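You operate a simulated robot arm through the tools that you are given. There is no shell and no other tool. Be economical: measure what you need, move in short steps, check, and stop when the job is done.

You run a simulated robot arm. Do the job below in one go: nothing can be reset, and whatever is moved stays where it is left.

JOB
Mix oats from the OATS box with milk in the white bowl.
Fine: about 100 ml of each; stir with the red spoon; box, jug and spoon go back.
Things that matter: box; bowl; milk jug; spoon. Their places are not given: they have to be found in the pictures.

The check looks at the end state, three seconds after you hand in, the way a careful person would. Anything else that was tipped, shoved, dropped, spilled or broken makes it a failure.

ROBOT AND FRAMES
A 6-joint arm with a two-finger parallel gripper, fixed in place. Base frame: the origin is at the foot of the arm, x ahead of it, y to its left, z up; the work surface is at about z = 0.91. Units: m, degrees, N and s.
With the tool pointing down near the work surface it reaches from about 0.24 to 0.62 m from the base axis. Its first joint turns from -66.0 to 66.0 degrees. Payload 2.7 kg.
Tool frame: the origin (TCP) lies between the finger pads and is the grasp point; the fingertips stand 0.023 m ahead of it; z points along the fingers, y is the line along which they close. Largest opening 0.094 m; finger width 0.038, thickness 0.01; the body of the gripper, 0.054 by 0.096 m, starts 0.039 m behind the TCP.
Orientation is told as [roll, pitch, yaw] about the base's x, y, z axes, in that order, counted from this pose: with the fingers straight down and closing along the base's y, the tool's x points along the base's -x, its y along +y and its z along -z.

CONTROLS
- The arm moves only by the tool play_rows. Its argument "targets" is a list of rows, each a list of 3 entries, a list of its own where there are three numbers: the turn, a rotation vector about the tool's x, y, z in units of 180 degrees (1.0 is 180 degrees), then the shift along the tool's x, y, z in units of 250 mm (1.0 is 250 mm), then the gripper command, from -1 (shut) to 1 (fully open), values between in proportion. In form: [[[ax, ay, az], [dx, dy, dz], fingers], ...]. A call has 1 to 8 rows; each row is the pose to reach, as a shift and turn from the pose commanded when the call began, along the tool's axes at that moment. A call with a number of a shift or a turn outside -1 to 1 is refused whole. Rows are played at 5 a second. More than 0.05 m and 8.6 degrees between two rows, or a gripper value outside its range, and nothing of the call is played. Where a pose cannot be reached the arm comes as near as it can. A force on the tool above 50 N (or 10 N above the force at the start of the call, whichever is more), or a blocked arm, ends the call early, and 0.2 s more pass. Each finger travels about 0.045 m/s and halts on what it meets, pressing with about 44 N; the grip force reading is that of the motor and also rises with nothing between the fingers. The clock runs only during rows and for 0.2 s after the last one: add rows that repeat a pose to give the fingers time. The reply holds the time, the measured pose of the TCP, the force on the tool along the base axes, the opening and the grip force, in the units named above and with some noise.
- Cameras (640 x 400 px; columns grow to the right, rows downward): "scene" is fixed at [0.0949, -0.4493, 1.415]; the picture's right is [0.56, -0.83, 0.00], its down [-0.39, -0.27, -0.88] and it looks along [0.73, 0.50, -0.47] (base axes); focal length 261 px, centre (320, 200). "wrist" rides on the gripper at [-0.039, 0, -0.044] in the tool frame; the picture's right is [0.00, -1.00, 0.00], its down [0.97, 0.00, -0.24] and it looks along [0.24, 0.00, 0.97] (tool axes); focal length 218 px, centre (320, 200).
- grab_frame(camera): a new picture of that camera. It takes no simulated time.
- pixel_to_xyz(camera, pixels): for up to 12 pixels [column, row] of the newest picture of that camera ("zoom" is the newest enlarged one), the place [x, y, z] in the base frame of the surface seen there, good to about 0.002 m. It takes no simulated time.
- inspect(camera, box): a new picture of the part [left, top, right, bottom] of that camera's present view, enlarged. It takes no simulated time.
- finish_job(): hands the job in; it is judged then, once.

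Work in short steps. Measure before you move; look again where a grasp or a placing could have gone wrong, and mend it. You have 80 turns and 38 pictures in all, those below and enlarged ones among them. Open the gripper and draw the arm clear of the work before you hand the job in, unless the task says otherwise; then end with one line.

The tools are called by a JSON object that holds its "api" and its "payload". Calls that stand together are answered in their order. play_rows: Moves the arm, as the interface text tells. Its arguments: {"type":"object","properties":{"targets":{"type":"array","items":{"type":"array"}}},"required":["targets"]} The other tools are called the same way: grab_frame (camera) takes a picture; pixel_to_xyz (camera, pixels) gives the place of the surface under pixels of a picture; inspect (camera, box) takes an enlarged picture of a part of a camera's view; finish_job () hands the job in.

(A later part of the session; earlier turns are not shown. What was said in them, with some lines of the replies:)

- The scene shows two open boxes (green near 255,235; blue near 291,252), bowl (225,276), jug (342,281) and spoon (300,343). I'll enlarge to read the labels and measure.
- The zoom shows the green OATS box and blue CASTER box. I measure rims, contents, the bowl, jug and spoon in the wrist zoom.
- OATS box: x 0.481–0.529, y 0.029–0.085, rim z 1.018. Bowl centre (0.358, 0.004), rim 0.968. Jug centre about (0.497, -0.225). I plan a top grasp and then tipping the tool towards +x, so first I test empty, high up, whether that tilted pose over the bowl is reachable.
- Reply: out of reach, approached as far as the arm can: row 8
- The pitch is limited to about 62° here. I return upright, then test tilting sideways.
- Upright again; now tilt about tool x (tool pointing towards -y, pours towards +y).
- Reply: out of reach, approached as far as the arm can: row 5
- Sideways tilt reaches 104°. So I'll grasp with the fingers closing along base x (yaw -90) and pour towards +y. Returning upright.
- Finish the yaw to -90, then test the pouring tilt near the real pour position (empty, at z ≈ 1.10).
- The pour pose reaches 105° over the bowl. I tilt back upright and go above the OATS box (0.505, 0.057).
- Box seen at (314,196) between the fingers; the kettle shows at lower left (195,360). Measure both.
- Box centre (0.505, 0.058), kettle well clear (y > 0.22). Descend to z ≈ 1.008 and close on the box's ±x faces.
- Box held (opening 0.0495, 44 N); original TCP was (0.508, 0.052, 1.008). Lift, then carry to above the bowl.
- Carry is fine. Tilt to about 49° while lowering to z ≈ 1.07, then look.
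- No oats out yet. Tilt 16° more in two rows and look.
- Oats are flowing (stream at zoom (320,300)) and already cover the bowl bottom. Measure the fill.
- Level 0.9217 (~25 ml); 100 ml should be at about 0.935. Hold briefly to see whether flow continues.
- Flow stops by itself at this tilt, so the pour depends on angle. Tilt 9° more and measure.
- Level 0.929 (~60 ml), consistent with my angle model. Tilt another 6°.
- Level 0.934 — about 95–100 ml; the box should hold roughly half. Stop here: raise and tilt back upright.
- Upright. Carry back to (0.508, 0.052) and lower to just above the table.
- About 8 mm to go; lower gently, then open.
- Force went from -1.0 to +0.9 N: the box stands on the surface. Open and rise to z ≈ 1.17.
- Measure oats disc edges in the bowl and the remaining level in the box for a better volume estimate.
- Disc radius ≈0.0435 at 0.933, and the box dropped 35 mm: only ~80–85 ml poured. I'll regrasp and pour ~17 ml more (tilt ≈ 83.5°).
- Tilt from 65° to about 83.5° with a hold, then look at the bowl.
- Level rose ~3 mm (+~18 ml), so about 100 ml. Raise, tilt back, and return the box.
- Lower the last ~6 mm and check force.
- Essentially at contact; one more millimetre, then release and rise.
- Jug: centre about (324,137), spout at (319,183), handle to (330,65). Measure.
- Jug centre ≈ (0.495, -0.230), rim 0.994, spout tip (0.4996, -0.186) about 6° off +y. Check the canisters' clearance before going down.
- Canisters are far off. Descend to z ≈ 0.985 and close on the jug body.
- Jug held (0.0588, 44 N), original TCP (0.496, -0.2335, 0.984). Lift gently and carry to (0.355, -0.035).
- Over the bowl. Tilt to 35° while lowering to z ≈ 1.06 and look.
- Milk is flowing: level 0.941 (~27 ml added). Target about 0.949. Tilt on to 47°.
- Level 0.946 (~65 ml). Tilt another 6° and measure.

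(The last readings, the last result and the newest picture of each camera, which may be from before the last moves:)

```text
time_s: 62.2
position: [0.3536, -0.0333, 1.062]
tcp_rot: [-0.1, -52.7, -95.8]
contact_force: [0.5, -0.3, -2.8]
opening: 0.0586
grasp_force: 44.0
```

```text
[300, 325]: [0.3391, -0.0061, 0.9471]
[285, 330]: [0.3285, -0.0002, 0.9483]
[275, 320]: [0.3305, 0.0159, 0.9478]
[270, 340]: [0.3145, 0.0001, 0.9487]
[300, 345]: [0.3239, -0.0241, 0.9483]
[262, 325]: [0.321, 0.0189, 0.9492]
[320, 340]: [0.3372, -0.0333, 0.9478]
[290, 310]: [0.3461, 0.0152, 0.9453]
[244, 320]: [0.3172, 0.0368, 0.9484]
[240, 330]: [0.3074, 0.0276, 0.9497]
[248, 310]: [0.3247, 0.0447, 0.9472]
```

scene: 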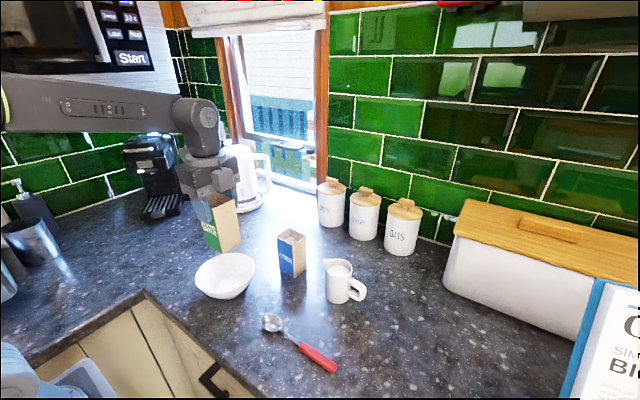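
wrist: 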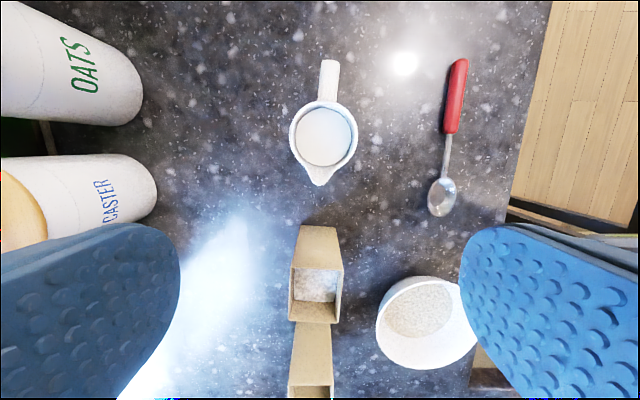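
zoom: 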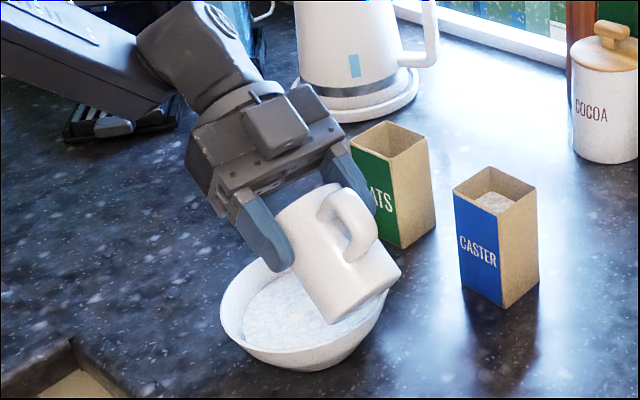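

Level ~0.948 (~85 ml). A further 3° should bring about 97 ml.

{"api": "play_rows", "payload": {"targets": [[[0, -0.01, 0], [0, 0, 0], -1], [[0, -0.018, 0], [0, 0, 0], -1], [[0, -0.018, 0], [0, 0, 0], -1], [[0, -0.018, 0], [0, 0, 0], -1], [[0, -0.018, 0], [0, 0, 0], -1]]}}

{"api": "inspect", "payload": {"camera": "scene", "box": [150, 170, 310, 310]}}

{"api": "pixel_to_xyz", "payload": {"camera": "zoom", "pixels": [[300, 325], [285, 330], [275, 320], [270, 340], [300, 345], [262, 325], [320, 340], [290, 310], [310, 335], [280, 340], [255, 320]]}}

```text
time_s: 63.4
position: [0.3537, -0.0347, 1.0618]
tcp_rot: [0.1, -55.9, -95.9]
contact_force: [-0.6, 0.4, -2.8]
opening: 0.0586
grasp_force: 43.4
```

```text
2.86 times, centred on (230, 240) of scene
```

zoom: 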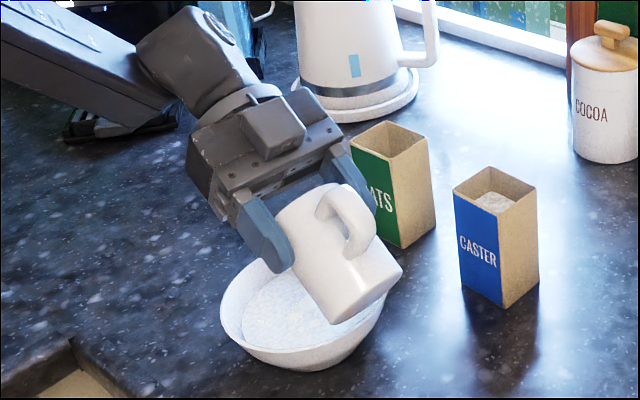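

```text
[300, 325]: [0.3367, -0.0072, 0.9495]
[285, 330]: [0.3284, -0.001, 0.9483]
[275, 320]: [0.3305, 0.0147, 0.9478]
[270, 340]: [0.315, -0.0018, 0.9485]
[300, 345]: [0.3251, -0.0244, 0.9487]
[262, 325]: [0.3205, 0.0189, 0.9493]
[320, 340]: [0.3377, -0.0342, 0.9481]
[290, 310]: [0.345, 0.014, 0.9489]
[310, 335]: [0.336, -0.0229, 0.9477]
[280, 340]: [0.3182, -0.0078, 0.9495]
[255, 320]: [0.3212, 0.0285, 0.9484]
```

Level ~0.949, ~95 ml by my estimate. Tilt back upright while rising, and check the jug with the wrist camera.

{"api": "play_rows", "payload": {"targets": [[[0, 0.045, 0], [-0.02, 0, -0.014], -1], [[0, 0.09, 0], [-0.04, 0, -0.028], -1], [[0, 0.135, 0], [-0.08, 0, -0.056], -1], [[0, 0.18, 0], [-0.12, 0, -0.084], -1], [[0, 0.225, 0], [-0.166, 0, -0.112], -1], [[0, 0.27, 0], [-0.166, 0, -0.112], -1], [[0, 0.3106, 0], [-0.166, 0, -0.112], -1], [[0, 0.3106, 0], [-0.166, 0, -0.112], -1]]}}

{"api": "grab_frame", "payload": {"camera": "wrist"}}

{"api": "pixel_to_xyz", "payload": {"camera": "wrist", "pixels": [[320, 180], [320, 200], [320, 220], [320, 160], [305, 190], [335, 190]]}}

```text
time_s: 65.2
position: [0.3536, -0.0335, 1.1096]
tcp_rot: [0.0, 0.1, -95.8]
contact_force: [-0.3, -0.2, -1.6]
opening: 0.0586
grasp_force: 43.9
```

```text
14 pictures are left
```

wrist: 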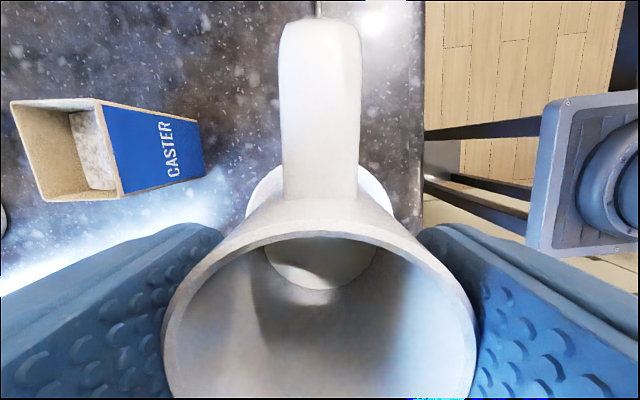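

```text
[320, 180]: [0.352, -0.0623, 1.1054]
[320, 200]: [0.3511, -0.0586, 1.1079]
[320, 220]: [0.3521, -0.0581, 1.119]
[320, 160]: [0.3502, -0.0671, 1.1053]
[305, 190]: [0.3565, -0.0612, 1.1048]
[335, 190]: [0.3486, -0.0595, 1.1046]
```

The milk surface shows at (320,262) in the jug; measure its level against the rim (~1.119).

{"api": "pixel_to_xyz", "payload": {"camera": "wrist", "pixels": [[320, 262], [300, 268], [340, 268], [310, 278], [330, 278], [320, 250], [300, 295], [376, 250], [268, 255]]}}

```text
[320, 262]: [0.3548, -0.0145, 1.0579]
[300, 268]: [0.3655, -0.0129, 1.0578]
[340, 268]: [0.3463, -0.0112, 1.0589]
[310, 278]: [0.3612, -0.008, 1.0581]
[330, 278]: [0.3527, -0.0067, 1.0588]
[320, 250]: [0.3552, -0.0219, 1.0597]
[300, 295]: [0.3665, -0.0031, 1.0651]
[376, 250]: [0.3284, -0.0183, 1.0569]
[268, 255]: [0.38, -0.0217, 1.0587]
```

Milk dropped ~43 mm → about 92–100 ml. Good. Carry the jug back.

{"api": "play_rows", "payload": {"targets": [[[0, 0, 0], [-0.05, 0.044, 0], -1], [[0, 0, 0], [-0.16, 0.141, 0], -1], [[0, 0, 0], [-0.27, 0.238, 0], -1], [[0, 0, 0], [-0.38, 0.335, 0], -1], [[0, 0, 0], [-0.49, 0.432, 0], -1], [[0, 0, 0], [-0.59, 0.52, 0], -1], [[0, 0, 0], [-0.68, 0.599, 0], -1], [[0, 0, 0], [-0.731, 0.644, 0], -1]]}}

{"api": "play_rows", "payload": {"targets": [[[0, 0, 0], [0, 0, 0.1], -1], [[0, 0, 0], [0, 0, 0.22], -1], [[0, 0, 0], [0, 0, 0.34], -1], [[0, 0, 0], [0, 0, 0.43], -1], [[0, 0, 0], [0, 0, 0.47], -1], [[0, 0, 0], [0, 0, 0.47], -1]]}}

```text
time_s: 67.0
position: [0.4925, -0.2327, 1.1117]
tcp_rot: [-0.1, 0.0, -95.9]
contact_force: [-0.4, 0.1, -2.6]
opening: 0.0588
grasp_force: 43.9
```

```text
time_s: 68.4
position: [0.4948, -0.2336, 0.9927]
tcp_rot: [-0.1, 0.0, -95.9]
contact_force: [0.0, 0.7, -1.9]
opening: 0.0588
grasp_force: 43.5
```

About 8 mm left; lower and check force.

{"api": "play_rows", "payload": {"targets": [[[0, 0, 0], [0, 0, 0.016], -1], [[0, 0, 0], [0, 0, 0.03], -1], [[0, 0, 0], [0, 0, 0.034], -1], [[0, 0, 0], [0, 0, 0.034], -1]]}}

```text
time_s: 69.4
position: [0.4961, -0.2331, 0.9861]
tcp_rot: [-0.1, -0.1, -95.9]
contact_force: [-0.6, -0.8, -2.1]
opening: 0.0586
grasp_force: 43.9
```

Still carrying weight (-2.1 N). Lower another 2 mm.

{"api": "play_rows", "payload": {"targets": [[[0, 0, 0], [0, 0, 0.004], -1], [[0, 0, 0], [0, 0, 0.008], -1], [[0, 0, 0], [0, 0, 0.008], -1]]}}

```text
time_s: 70.2
position: [0.4964, -0.2332, 0.985]
tcp_rot: [0.0, 0.0, -95.8]
contact_force: [0.1, -0.4, 1.7]
opening: 0.0587
grasp_force: 43.9
```

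Contact (+1.7 N). Release and rise.

{"api": "play_rows", "payload": {"targets": [[[0, 0, 0], [0, 0, -0.004], -0.3], [[0, 0, 0], [0, 0, -0.004], 0.4], [[0, 0, 0], [0, 0, -0.004], 1], [[0, 0, 0], [0, 0, -0.004], 1], [[0, 0, 0], [0, 0, -0.1], 1], [[0, 0, 0], [0, 0, -0.25], 1], [[0, 0, 0], [0, 0, -0.4], 1], [[0, 0, 0], [0, 0, -0.55], 1]]}}

{"api": "play_rows", "payload": {"targets": [[[0, 0, -0.016], [-0.03, -0.16, 0], 1], [[0, 0, -0.032], [-0.06, -0.32, 0], 1], [[0, 0, -0.032], [-0.08, -0.48, 0], 1], [[0, 0, -0.032], [-0.1, -0.62, 0], 1], [[0, 0, -0.032], [-0.1, -0.62, 0], 1]]}}

{"api": "grab_frame", "payload": {"camera": "wrist"}}

```text
time_s: 72.0
position: [0.4958, -0.2331, 1.12]
tcp_rot: [-0.2, 0.0, -95.9]
contact_force: [0.1, 0.6, 0.7]
opening: 0.0942
grasp_force: 0.1
```

```text
time_s: 73.2
position: [0.3396, -0.2446, 1.1198]
tcp_rot: [0.0, 0.0, -90.2]
contact_force: [0.3, -0.4, 0.0]
opening: 0.0939
grasp_force: 0.0
```

```text
13 pictures are left
```

wrist: 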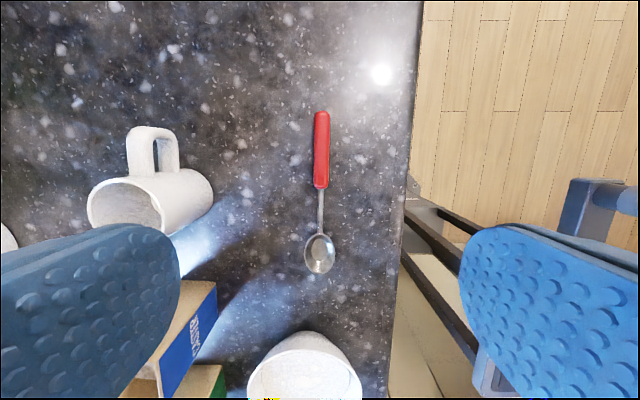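

Spoon handle runs from (321,113) to (320,187), nearly aligned with the tool. Measure it.

{"api": "pixel_to_xyz", "payload": {"camera": "wrist", "pixels": [[321, 114], [320, 186], [321, 150], [315, 150], [327, 150], [320, 235], [320, 272], [305, 252], [334, 252], [320, 252], [320, 210]]}}

{"api": "inspect", "payload": {"camera": "scene", "box": [180, 200, 380, 380]}}

```text
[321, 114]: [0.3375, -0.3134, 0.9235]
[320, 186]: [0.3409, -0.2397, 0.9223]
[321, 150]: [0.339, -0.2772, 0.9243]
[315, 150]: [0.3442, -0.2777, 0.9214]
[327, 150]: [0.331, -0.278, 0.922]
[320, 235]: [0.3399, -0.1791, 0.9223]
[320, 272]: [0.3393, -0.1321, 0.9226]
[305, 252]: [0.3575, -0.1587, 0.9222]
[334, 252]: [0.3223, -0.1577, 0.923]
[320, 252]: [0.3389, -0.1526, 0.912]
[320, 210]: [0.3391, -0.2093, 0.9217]
```

```text
2.22 times, centred on (280, 290) of scene
```

zoom: 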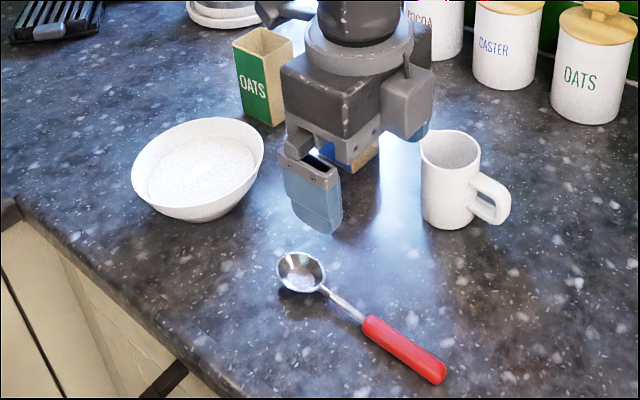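

Everything stands properly; spoon handle at x 0.339, y -0.313…-0.240. Move over y = -0.27 and descend to z ≈ 0.936 with fingers half open.

{"api": "play_rows", "payload": {"targets": [[[0, 0, 0], [-0.05, -0.002, 0.1], 0.4], [[0, 0, 0], [-0.1, -0.002, 0.25], 0], [[0, 0, 0], [-0.1, -0.002, 0.4], -0.2], [[0, 0, 0], [-0.1, -0.002, 0.55], -0.2], [[0, 0, 0], [-0.1, -0.002, 0.68], -0.2], [[0, 0, 0], [-0.1, -0.002, 0.735], -0.2], [[0, 0, 0], [-0.1, -0.002, 0.735], -0.2]]}}

```text
time_s: 74.8
position: [0.3387, -0.2679, 0.9348]
tcp_rot: [0.0, 0.0, -90.0]
contact_force: [-0.5, -0.5, -0.6]
opening: 0.0377
grasp_force: 0.0
```

At z 0.935, no contact. Close on the handle.

{"api": "play_rows", "payload": {"targets": [[[0, 0, 0], [0, 0, 0], -0.6], [[0, 0, 0], [0, 0, 0], -1], [[0, 0, 0], [0, 0, 0], -1], [[0, 0, 0], [0, 0, 0], -1]]}}

{"api": "play_rows", "payload": {"targets": [[[0, 0, 0], [0, 0, -0.05], -1], [[0, 0, 0], [0, 0, -0.15], -1], [[0, 0, 0], [0, 0, -0.3], -1], [[0, 0, 0], [0, 0, -0.45], -1], [[0, 0, 0], [0, 0, -0.6], -1]]}}

{"api": "inspect", "payload": {"camera": "scene", "box": [200, 170, 380, 350]}}

```text
time_s: 75.8
position: [0.339, -0.2677, 0.9361]
tcp_rot: [-0.1, 0.0, -90.0]
contact_force: [0.4, 0.7, 0.4]
opening: 0.0157
grasp_force: 43.7
```

```text
time_s: 77.0
position: [0.3384, -0.265, 1.089]
tcp_rot: [-0.1, 0.0, -90.0]
contact_force: [-0.2, 0.4, -1.2]
opening: 0.0157
grasp_force: 44.2
```

```text
2.22 times, centred on (290, 260) of scene
```

zoom: 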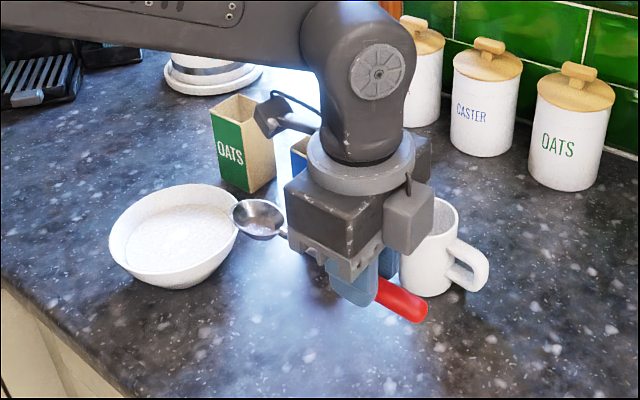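

Spoon held level. Raise to z ≈ 1.17 while tilting 60° so the head hangs down, then travel above the bowl.

{"api": "play_rows", "payload": {"targets": [[[0, -0.042, 0], [0, 0, -0.08], -1], [[0, -0.084, 0], [0, 0, -0.16], -1], [[0, -0.126, 0], [0, 0, -0.24], -1], [[0, -0.168, 0], [0, 0, -0.32], -1], [[0, -0.21, 0], [0, 0, -0.34], -1], [[0, -0.252, 0], [0, 0, -0.34], -1], [[0, -0.294, 0], [0, 0, -0.34], -1], [[0, -0.3333, 0], [0, 0, -0.34], -1]]}}

{"api": "play_rows", "payload": {"targets": [[[0, 0, 0], [0.06, 0.012, -0.104], -1], [[0, 0, 0], [0.13, 0.024, -0.225], -1], [[0, 0, 0], [0.2, 0.036, -0.346], -1], [[0, 0, 0], [0.27, 0.05, -0.468], -1], [[0, 0, 0], [0.34, 0.065, -0.589], -1], [[0, 0, 0], [0.4, 0.075, -0.693], -1], [[0, 0, 0], [0.425, 0.08, -0.736], -1]]}}

{"api": "inspect", "payload": {"camera": "scene", "box": [150, 140, 330, 320]}}

```text
time_s: 78.8
position: [0.3373, -0.2659, 1.1706]
tcp_rot: [0.1, -60.2, -90.1]
contact_force: [-0.1, 0.6, -0.4]
opening: 0.0156
grasp_force: 44.1
```

```text
time_s: 80.4
position: [0.3573, -0.0528, 1.1736]
tcp_rot: [-0.1, -60.0, -90.1]
contact_force: [-0.3, 0.2, 0.7]
opening: 0.0153
grasp_force: 43.8
```

```text
2.22 times, centred on (240, 230) of scene
```

zoom: 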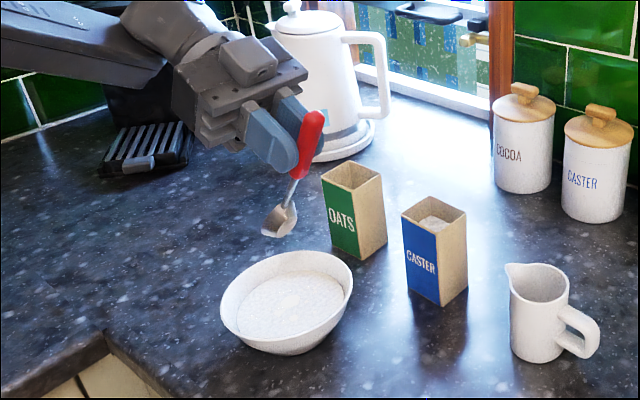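

Spoon hangs over the bowl. Check the spoon tip's actual position before dipping.

{"api": "pixel_to_xyz", "payload": {"camera": "zoom", "pixels": [[267, 234], [277, 236], [272, 222], [286, 208], [294, 185]]}}

```text
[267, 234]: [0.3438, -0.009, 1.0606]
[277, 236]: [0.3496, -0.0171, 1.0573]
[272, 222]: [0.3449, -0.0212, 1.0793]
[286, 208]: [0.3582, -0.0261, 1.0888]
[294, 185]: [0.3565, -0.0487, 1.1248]
```

Consistent with my prediction (tip ≈ 1.05). Lower 0.12 m so the tip sits ~12 mm above the bowl floor.

{"api": "play_rows", "payload": {"targets": [[[0, 0, 0], [0.1, 0, 0.0577], -1], [[0, 0, 0], [0.2, 0, 0.1155], -1], [[0, 0, 0], [0.28, 0, 0.1617], -1], [[0, 0, 0], [0.35, 0, 0.2021], -1], [[0, 0, 0], [0.4157, 0, 0.24], -1], [[0, 0, 0], [0.4157, 0, 0.24], -1]]}}

{"api": "inspect", "payload": {"camera": "scene", "box": [170, 190, 290, 310]}}

```text
time_s: 81.8
position: [0.359, -0.0558, 1.052]
tcp_rot: [-0.1, -60.0, -89.9]
contact_force: [0.1, -0.5, -0.4]
opening: 0.0158
grasp_force: 44.3
```

```text
3.33 times, centred on (230, 250) of scene
```

zoom: 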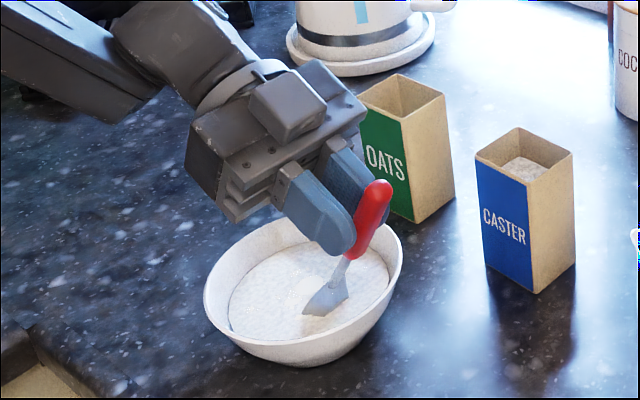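

Spoon is in the mix at the bowl centre. Stir in circles of 22 mm radius — three turns.

{"api": "play_rows", "payload": {"targets": [[[0, 0, 0], [0, 0.088, 0], -1], [[0, 0, 0], [0.0311, 0.062, -0.0539], -1], [[0, 0, 0], [0.044, 0, -0.0762], -1], [[0, 0, 0], [0.0311, -0.062, -0.0539], -1], [[0, 0, 0], [0, -0.088, 0], -1], [[0, 0, 0], [-0.0311, -0.062, 0.0539], -1], [[0, 0, 0], [-0.044, 0, 0.0762], -1], [[0, 0, 0], [-0.0311, 0.062, 0.0539], -1]]}}

{"api": "play_rows", "payload": {"targets": [[[0, 0, 0], [0.0311, 0.026, -0.0539], -1], [[0, 0, 0], [0.0622, 0, -0.1078], -1], [[0, 0, 0], [0.0751, -0.062, -0.1301], -1], [[0, 0, 0], [0.0622, -0.124, -0.1078], -1], [[0, 0, 0], [0.0311, -0.15, -0.0539], -1], [[0, 0, 0], [0, -0.124, 0], -1], [[0, 0, 0], [-0.0129, -0.062, 0.0223], -1], [[0, 0, 0], [0, 0, 0], -1]]}}

{"api": "play_rows", "payload": {"targets": [[[0, 0, 0], [0.0311, 0.026, -0.0539], -1], [[0, 0, 0], [0.0622, 0, -0.1078], -1], [[0, 0, 0], [0.0751, -0.062, -0.1301], -1], [[0, 0, 0], [0.0622, -0.124, -0.1078], -1], [[0, 0, 0], [0.0311, -0.15, -0.0539], -1], [[0, 0, 0], [0, -0.124, 0], -1], [[0, 0, 0], [-0.0129, -0.062, 0.0223], -1], [[0, 0, 0], [0, 0, 0], -1]]}}

{"api": "inspect", "payload": {"camera": "scene", "box": [170, 190, 290, 310]}}

```text
time_s: 83.6
position: [0.3743, -0.069, 1.0529]
tcp_rot: [-0.2, -59.9, -90.0]
contact_force: [0.3, 0.0, -0.8]
opening: 0.0155
grasp_force: 44.1
```

```text
time_s: 85.4
position: [0.3739, -0.0688, 1.0518]
tcp_rot: [-0.2, -60.1, -89.9]
contact_force: [-1.0, -0.3, 0.3]
opening: 0.0156
grasp_force: 44.1
```

```text
time_s: 87.2
position: [0.3739, -0.0689, 1.0498]
tcp_rot: [-0.1, -60.0, -90.0]
contact_force: [0.2, -0.3, -0.3]
opening: 0.0158
grasp_force: 43.6
```

```text
3.33 times, centred on (230, 250) of scene
```

zoom: 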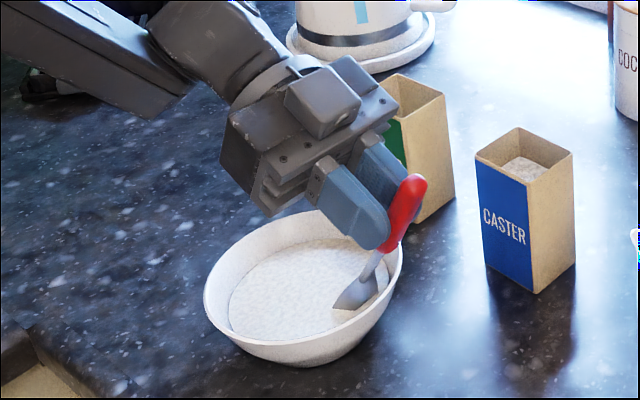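

Mix looks even; two more turns for safety, then lift back at the centre.

{"api": "play_rows", "payload": {"targets": [[[0, 0, 0], [0.0311, 0.026, -0.0539], -1], [[0, 0, 0], [0.0622, 0, -0.1078], -1], [[0, 0, 0], [0.0751, -0.062, -0.1301], -1], [[0, 0, 0], [0.0622, -0.124, -0.1078], -1], [[0, 0, 0], [0.0311, -0.15, -0.0539], -1], [[0, 0, 0], [0, -0.124, 0], -1], [[0, 0, 0], [-0.0129, -0.062, 0.0223], -1], [[0, 0, 0], [0, 0, 0], -1]]}}

{"api": "play_rows", "payload": {"targets": [[[0, 0, 0], [0.0311, 0.026, -0.0539], -1], [[0, 0, 0], [0.0622, 0, -0.1078], -1], [[0, 0, 0], [0.0751, -0.062, -0.1301], -1], [[0, 0, 0], [0.0622, -0.124, -0.1078], -1], [[0, 0, 0], [0.0311, -0.15, -0.0539], -1], [[0, 0, 0], [0, -0.124, 0], -1], [[0, 0, 0], [-0.0129, -0.062, 0.0223], -1], [[0, 0, 0], [0.0311, -0.062, -0.0539], -1]]}}

{"api": "play_rows", "payload": {"targets": [[[0, 0, 0], [-0.06, 0, -0.0346], -1], [[0, 0, 0], [-0.14, 0, -0.0808], -1], [[0, 0, 0], [-0.24, 0, -0.1386], -1], [[0, 0, 0], [-0.34, 0, -0.1963], -1], [[0, 0, 0], [-0.4157, 0, -0.24], -1], [[0, 0, 0], [-0.4157, 0, -0.24], -1], [[0, 0, 0], [-0.4157, 0, -0.24], -1], [[0, 0, 0], [-0.4157, 0, -0.24], -1]]}}

{"api": "inspect", "payload": {"camera": "scene", "box": [150, 140, 330, 320]}}

```text
time_s: 89.0
position: [0.3725, -0.0665, 1.0533]
tcp_rot: [0.0, -60.1, -89.9]
contact_force: [-0.7, 0.7, 0.1]
opening: 0.0157
grasp_force: 44.3
```

```text
time_s: 90.8
position: [0.3576, -0.0531, 1.0516]
tcp_rot: [-0.2, -60.0, -90.0]
contact_force: [-0.1, 0.1, -0.8]
opening: 0.0156
grasp_force: 44.3
```

```text
time_s: 92.6
position: [0.359, -0.0537, 1.173]
tcp_rot: [-0.1, -60.0, -89.9]
contact_force: [-0.2, -1.2, -1.3]
opening: 0.0158
grasp_force: 44.6
```

```text
2.22 times, centred on (240, 230) of scene
```

zoom: 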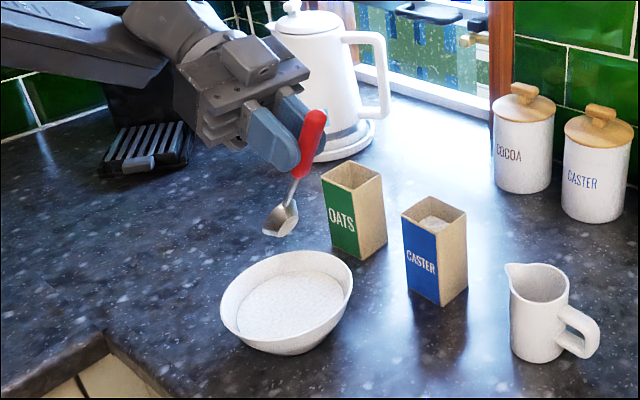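

Spoon is clean and still held as before. Carry back and level the tool.

{"api": "play_rows", "payload": {"targets": [[[0, 0, 0], [-0.06, -0.012, 0.104], -1], [[0, 0, 0], [-0.13, -0.024, 0.225], -1], [[0, 0, 0], [-0.2, -0.036, 0.346], -1], [[0, 0, 0], [-0.27, -0.05, 0.468], -1], [[0, 0, 0], [-0.34, -0.065, 0.589], -1], [[0, 0, 0], [-0.4, -0.075, 0.693], -1], [[0, 0, 0], [-0.425, -0.08, 0.736], -1]]}}

{"api": "play_rows", "payload": {"targets": [[[0, 0.042, 0], [0, 0, 0], -1], [[0, 0.084, 0], [0, 0, 0], -1], [[0, 0.126, 0], [0, 0, 0], -1], [[0, 0.168, 0], [0, 0, 0], -1], [[0, 0.21, 0], [0, 0, 0], -1], [[0, 0.252, 0], [0, 0, 0], -1], [[0, 0.294, 0], [0, 0, 0], -1], [[0, 0.3333, 0], [0, 0, 0], -1]]}}

{"api": "play_rows", "payload": {"targets": [[[0, 0, 0], [0, 0, 0.15], -1], [[0, 0, 0], [0, 0, 0.3], -1], [[0, 0, 0], [0, 0, 0.45], -1], [[0, 0, 0], [0, 0, 0.6], -1], [[0, 0, 0], [0, 0, 0.75], -1], [[0, 0, 0], [0, 0, 0.86], -1], [[0, 0, 0], [0, 0, 0.9], -1], [[0, 0, 0], [0, 0, 0.9], -1]]}}

{"api": "inspect", "payload": {"camera": "scene", "box": [230, 240, 400, 390]}}

```text
time_s: 94.2
position: [0.3373, -0.2683, 1.1737]
tcp_rot: [-0.2, -60.0, -89.8]
contact_force: [-0.8, -1.1, 1.0]
opening: 0.0157
grasp_force: 44.0
```

```text
time_s: 96.0
position: [0.3383, -0.2652, 1.1719]
tcp_rot: [-0.2, 0.2, -90.0]
contact_force: [0.7, -0.1, -1.4]
opening: 0.0158
grasp_force: 44.0
```

```text
time_s: 97.8
position: [0.3373, -0.2656, 0.9451]
tcp_rot: [-0.1, 0.1, -90.1]
contact_force: [-0.6, 0.4, -0.5]
opening: 0.0156
grasp_force: 44.6
```

```text
2.67 times, centred on (315, 315) of scene
```

zoom: 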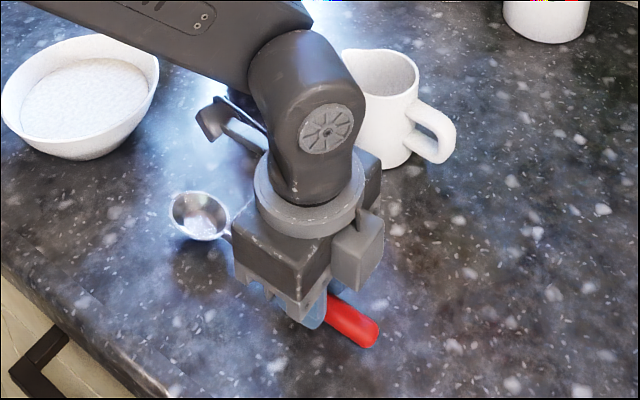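

9 mm to go; lower gently.

{"api": "play_rows", "payload": {"targets": [[[0, 0, 0], [0, -0.0, 0.018], -1], [[0, 0, 0], [0, 0, 0.03], -1], [[0, 0, 0], [0, 0, 0.036], -1], [[0, 0, 0], [0, 0, 0.036], -1]]}}

```text
time_s: 98.8
position: [0.3366, -0.2646, 0.9382]
tcp_rot: [-0.2, 0.0, -90.0]
contact_force: [-0.3, -0.4, -1.1]
opening: 0.0158
grasp_force: 43.9
```

Probably ~2 mm above the surface still; lower a little more, watching the force.

{"api": "play_rows", "payload": {"targets": [[[0, 0, 0], [0, 0, 0.004], -1], [[0, 0, 0], [0, 0, 0.007], -1], [[0, 0, 0], [0, 0, 0.007], -1]]}}

```text
time_s: 99.6
position: [0.3383, -0.2659, 0.9375]
tcp_rot: [-0.1, -0.1, -90.0]
contact_force: [0.0, -0.2, -0.5]
opening: 0.0156
grasp_force: 43.7
```

{"api": "play_rows", "payload": {"targets": [[[0, 0, 0], [0, 0, 0.003], -1], [[0, 0, 0], [0, 0, 0.005], -1], [[0, 0, 0], [0, 0, 0.005], -1]]}}

```text
time_s: 100.4
position: [0.3388, -0.2651, 0.9353]
tcp_rot: [0.0, 0.0, -90.2]
contact_force: [0.3, 5.7, 14.0]
opening: 0.0154
grasp_force: 44.6
```

Firm contact (14 N): back off 0.5 mm, release, and rise.

{"api": "play_rows", "payload": {"targets": [[[0, 0, 0], [0, 0, -0.003], -1], [[0, 0, 0], [0, 0, -0.003], -0.8], [[0, 0, 0], [0, 0, -0.003], -0.5], [[0, 0, 0], [0, 0, -0.003], -0.2], [[0, 0, 0], [0, 0, -0.003], 0], [[0, 0, 0], [0, 0, -0.1], 0], [[0, 0, 0], [0, 0, -0.28], 0.5], [[0, 0, 0], [0, 0, -0.46], 1]]}}

{"api": "play_rows", "payload": {"targets": [[[0, 0, 0], [0, 0, -0.18], 1], [[0, 0, 0], [0, 0, -0.36], 1], [[0, 0, 0], [0, 0, -0.54], 1], [[0, 0, 0], [0, 0, -0.72], 1], [[0, 0, 0], [0, 0, -0.9], 1], [[0, 0, 0], [0, 0, -0.9], 1]]}}

{"api": "grab_frame", "payload": {"camera": "scene"}}

{"api": "grab_frame", "payload": {"camera": "wrist"}}

```text
time_s: 102.2
position: [0.3359, -0.2672, 1.0488]
tcp_rot: [-0.1, -0.1, -90.1]
contact_force: [0.6, 0.0, 0.4]
opening: 0.094
grasp_force: 0.1
```

```text
time_s: 103.6
position: [0.3351, -0.2667, 1.2726]
tcp_rot: [-0.1, 0.0, -90.2]
contact_force: [0.6, -0.7, 0.4]
opening: 0.0938
grasp_force: 0.0
```

```text
5 pictures are left
```

scene: 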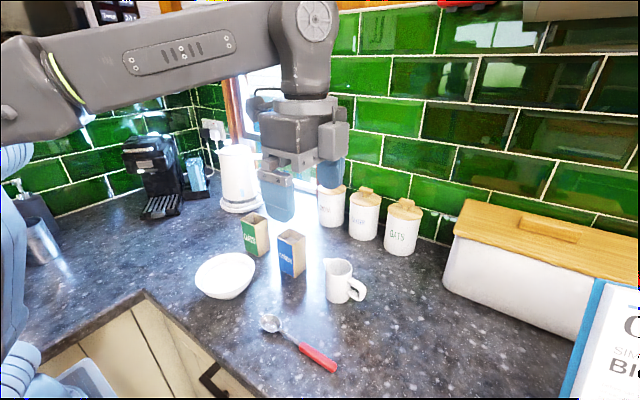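

```text
4 pictures are left
```

wrist: 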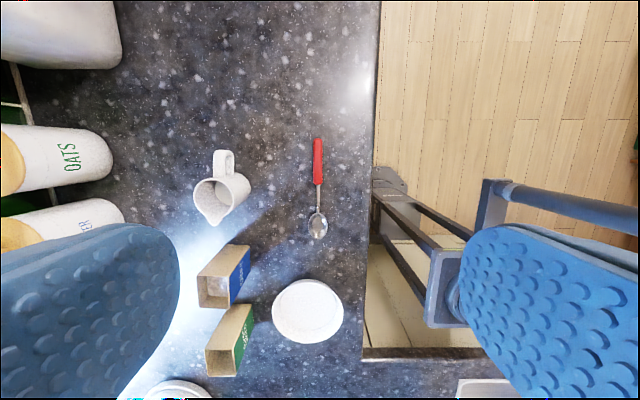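

The pictures show box, jug and spoon back in their places, the bowl filled and stirred, no spills, and the open gripper drawn clear. Handing in.

{"api": "finish_job", "payload": {}}

```text
The job is handed in.
```

I poured about 100 ml of oats and about 95 ml of milk into the white bowl, both estimated from fill levels, and stirred five turns with the red spoon. The box, jug and spoon are back in their places, and no spills showed in the last pictures.
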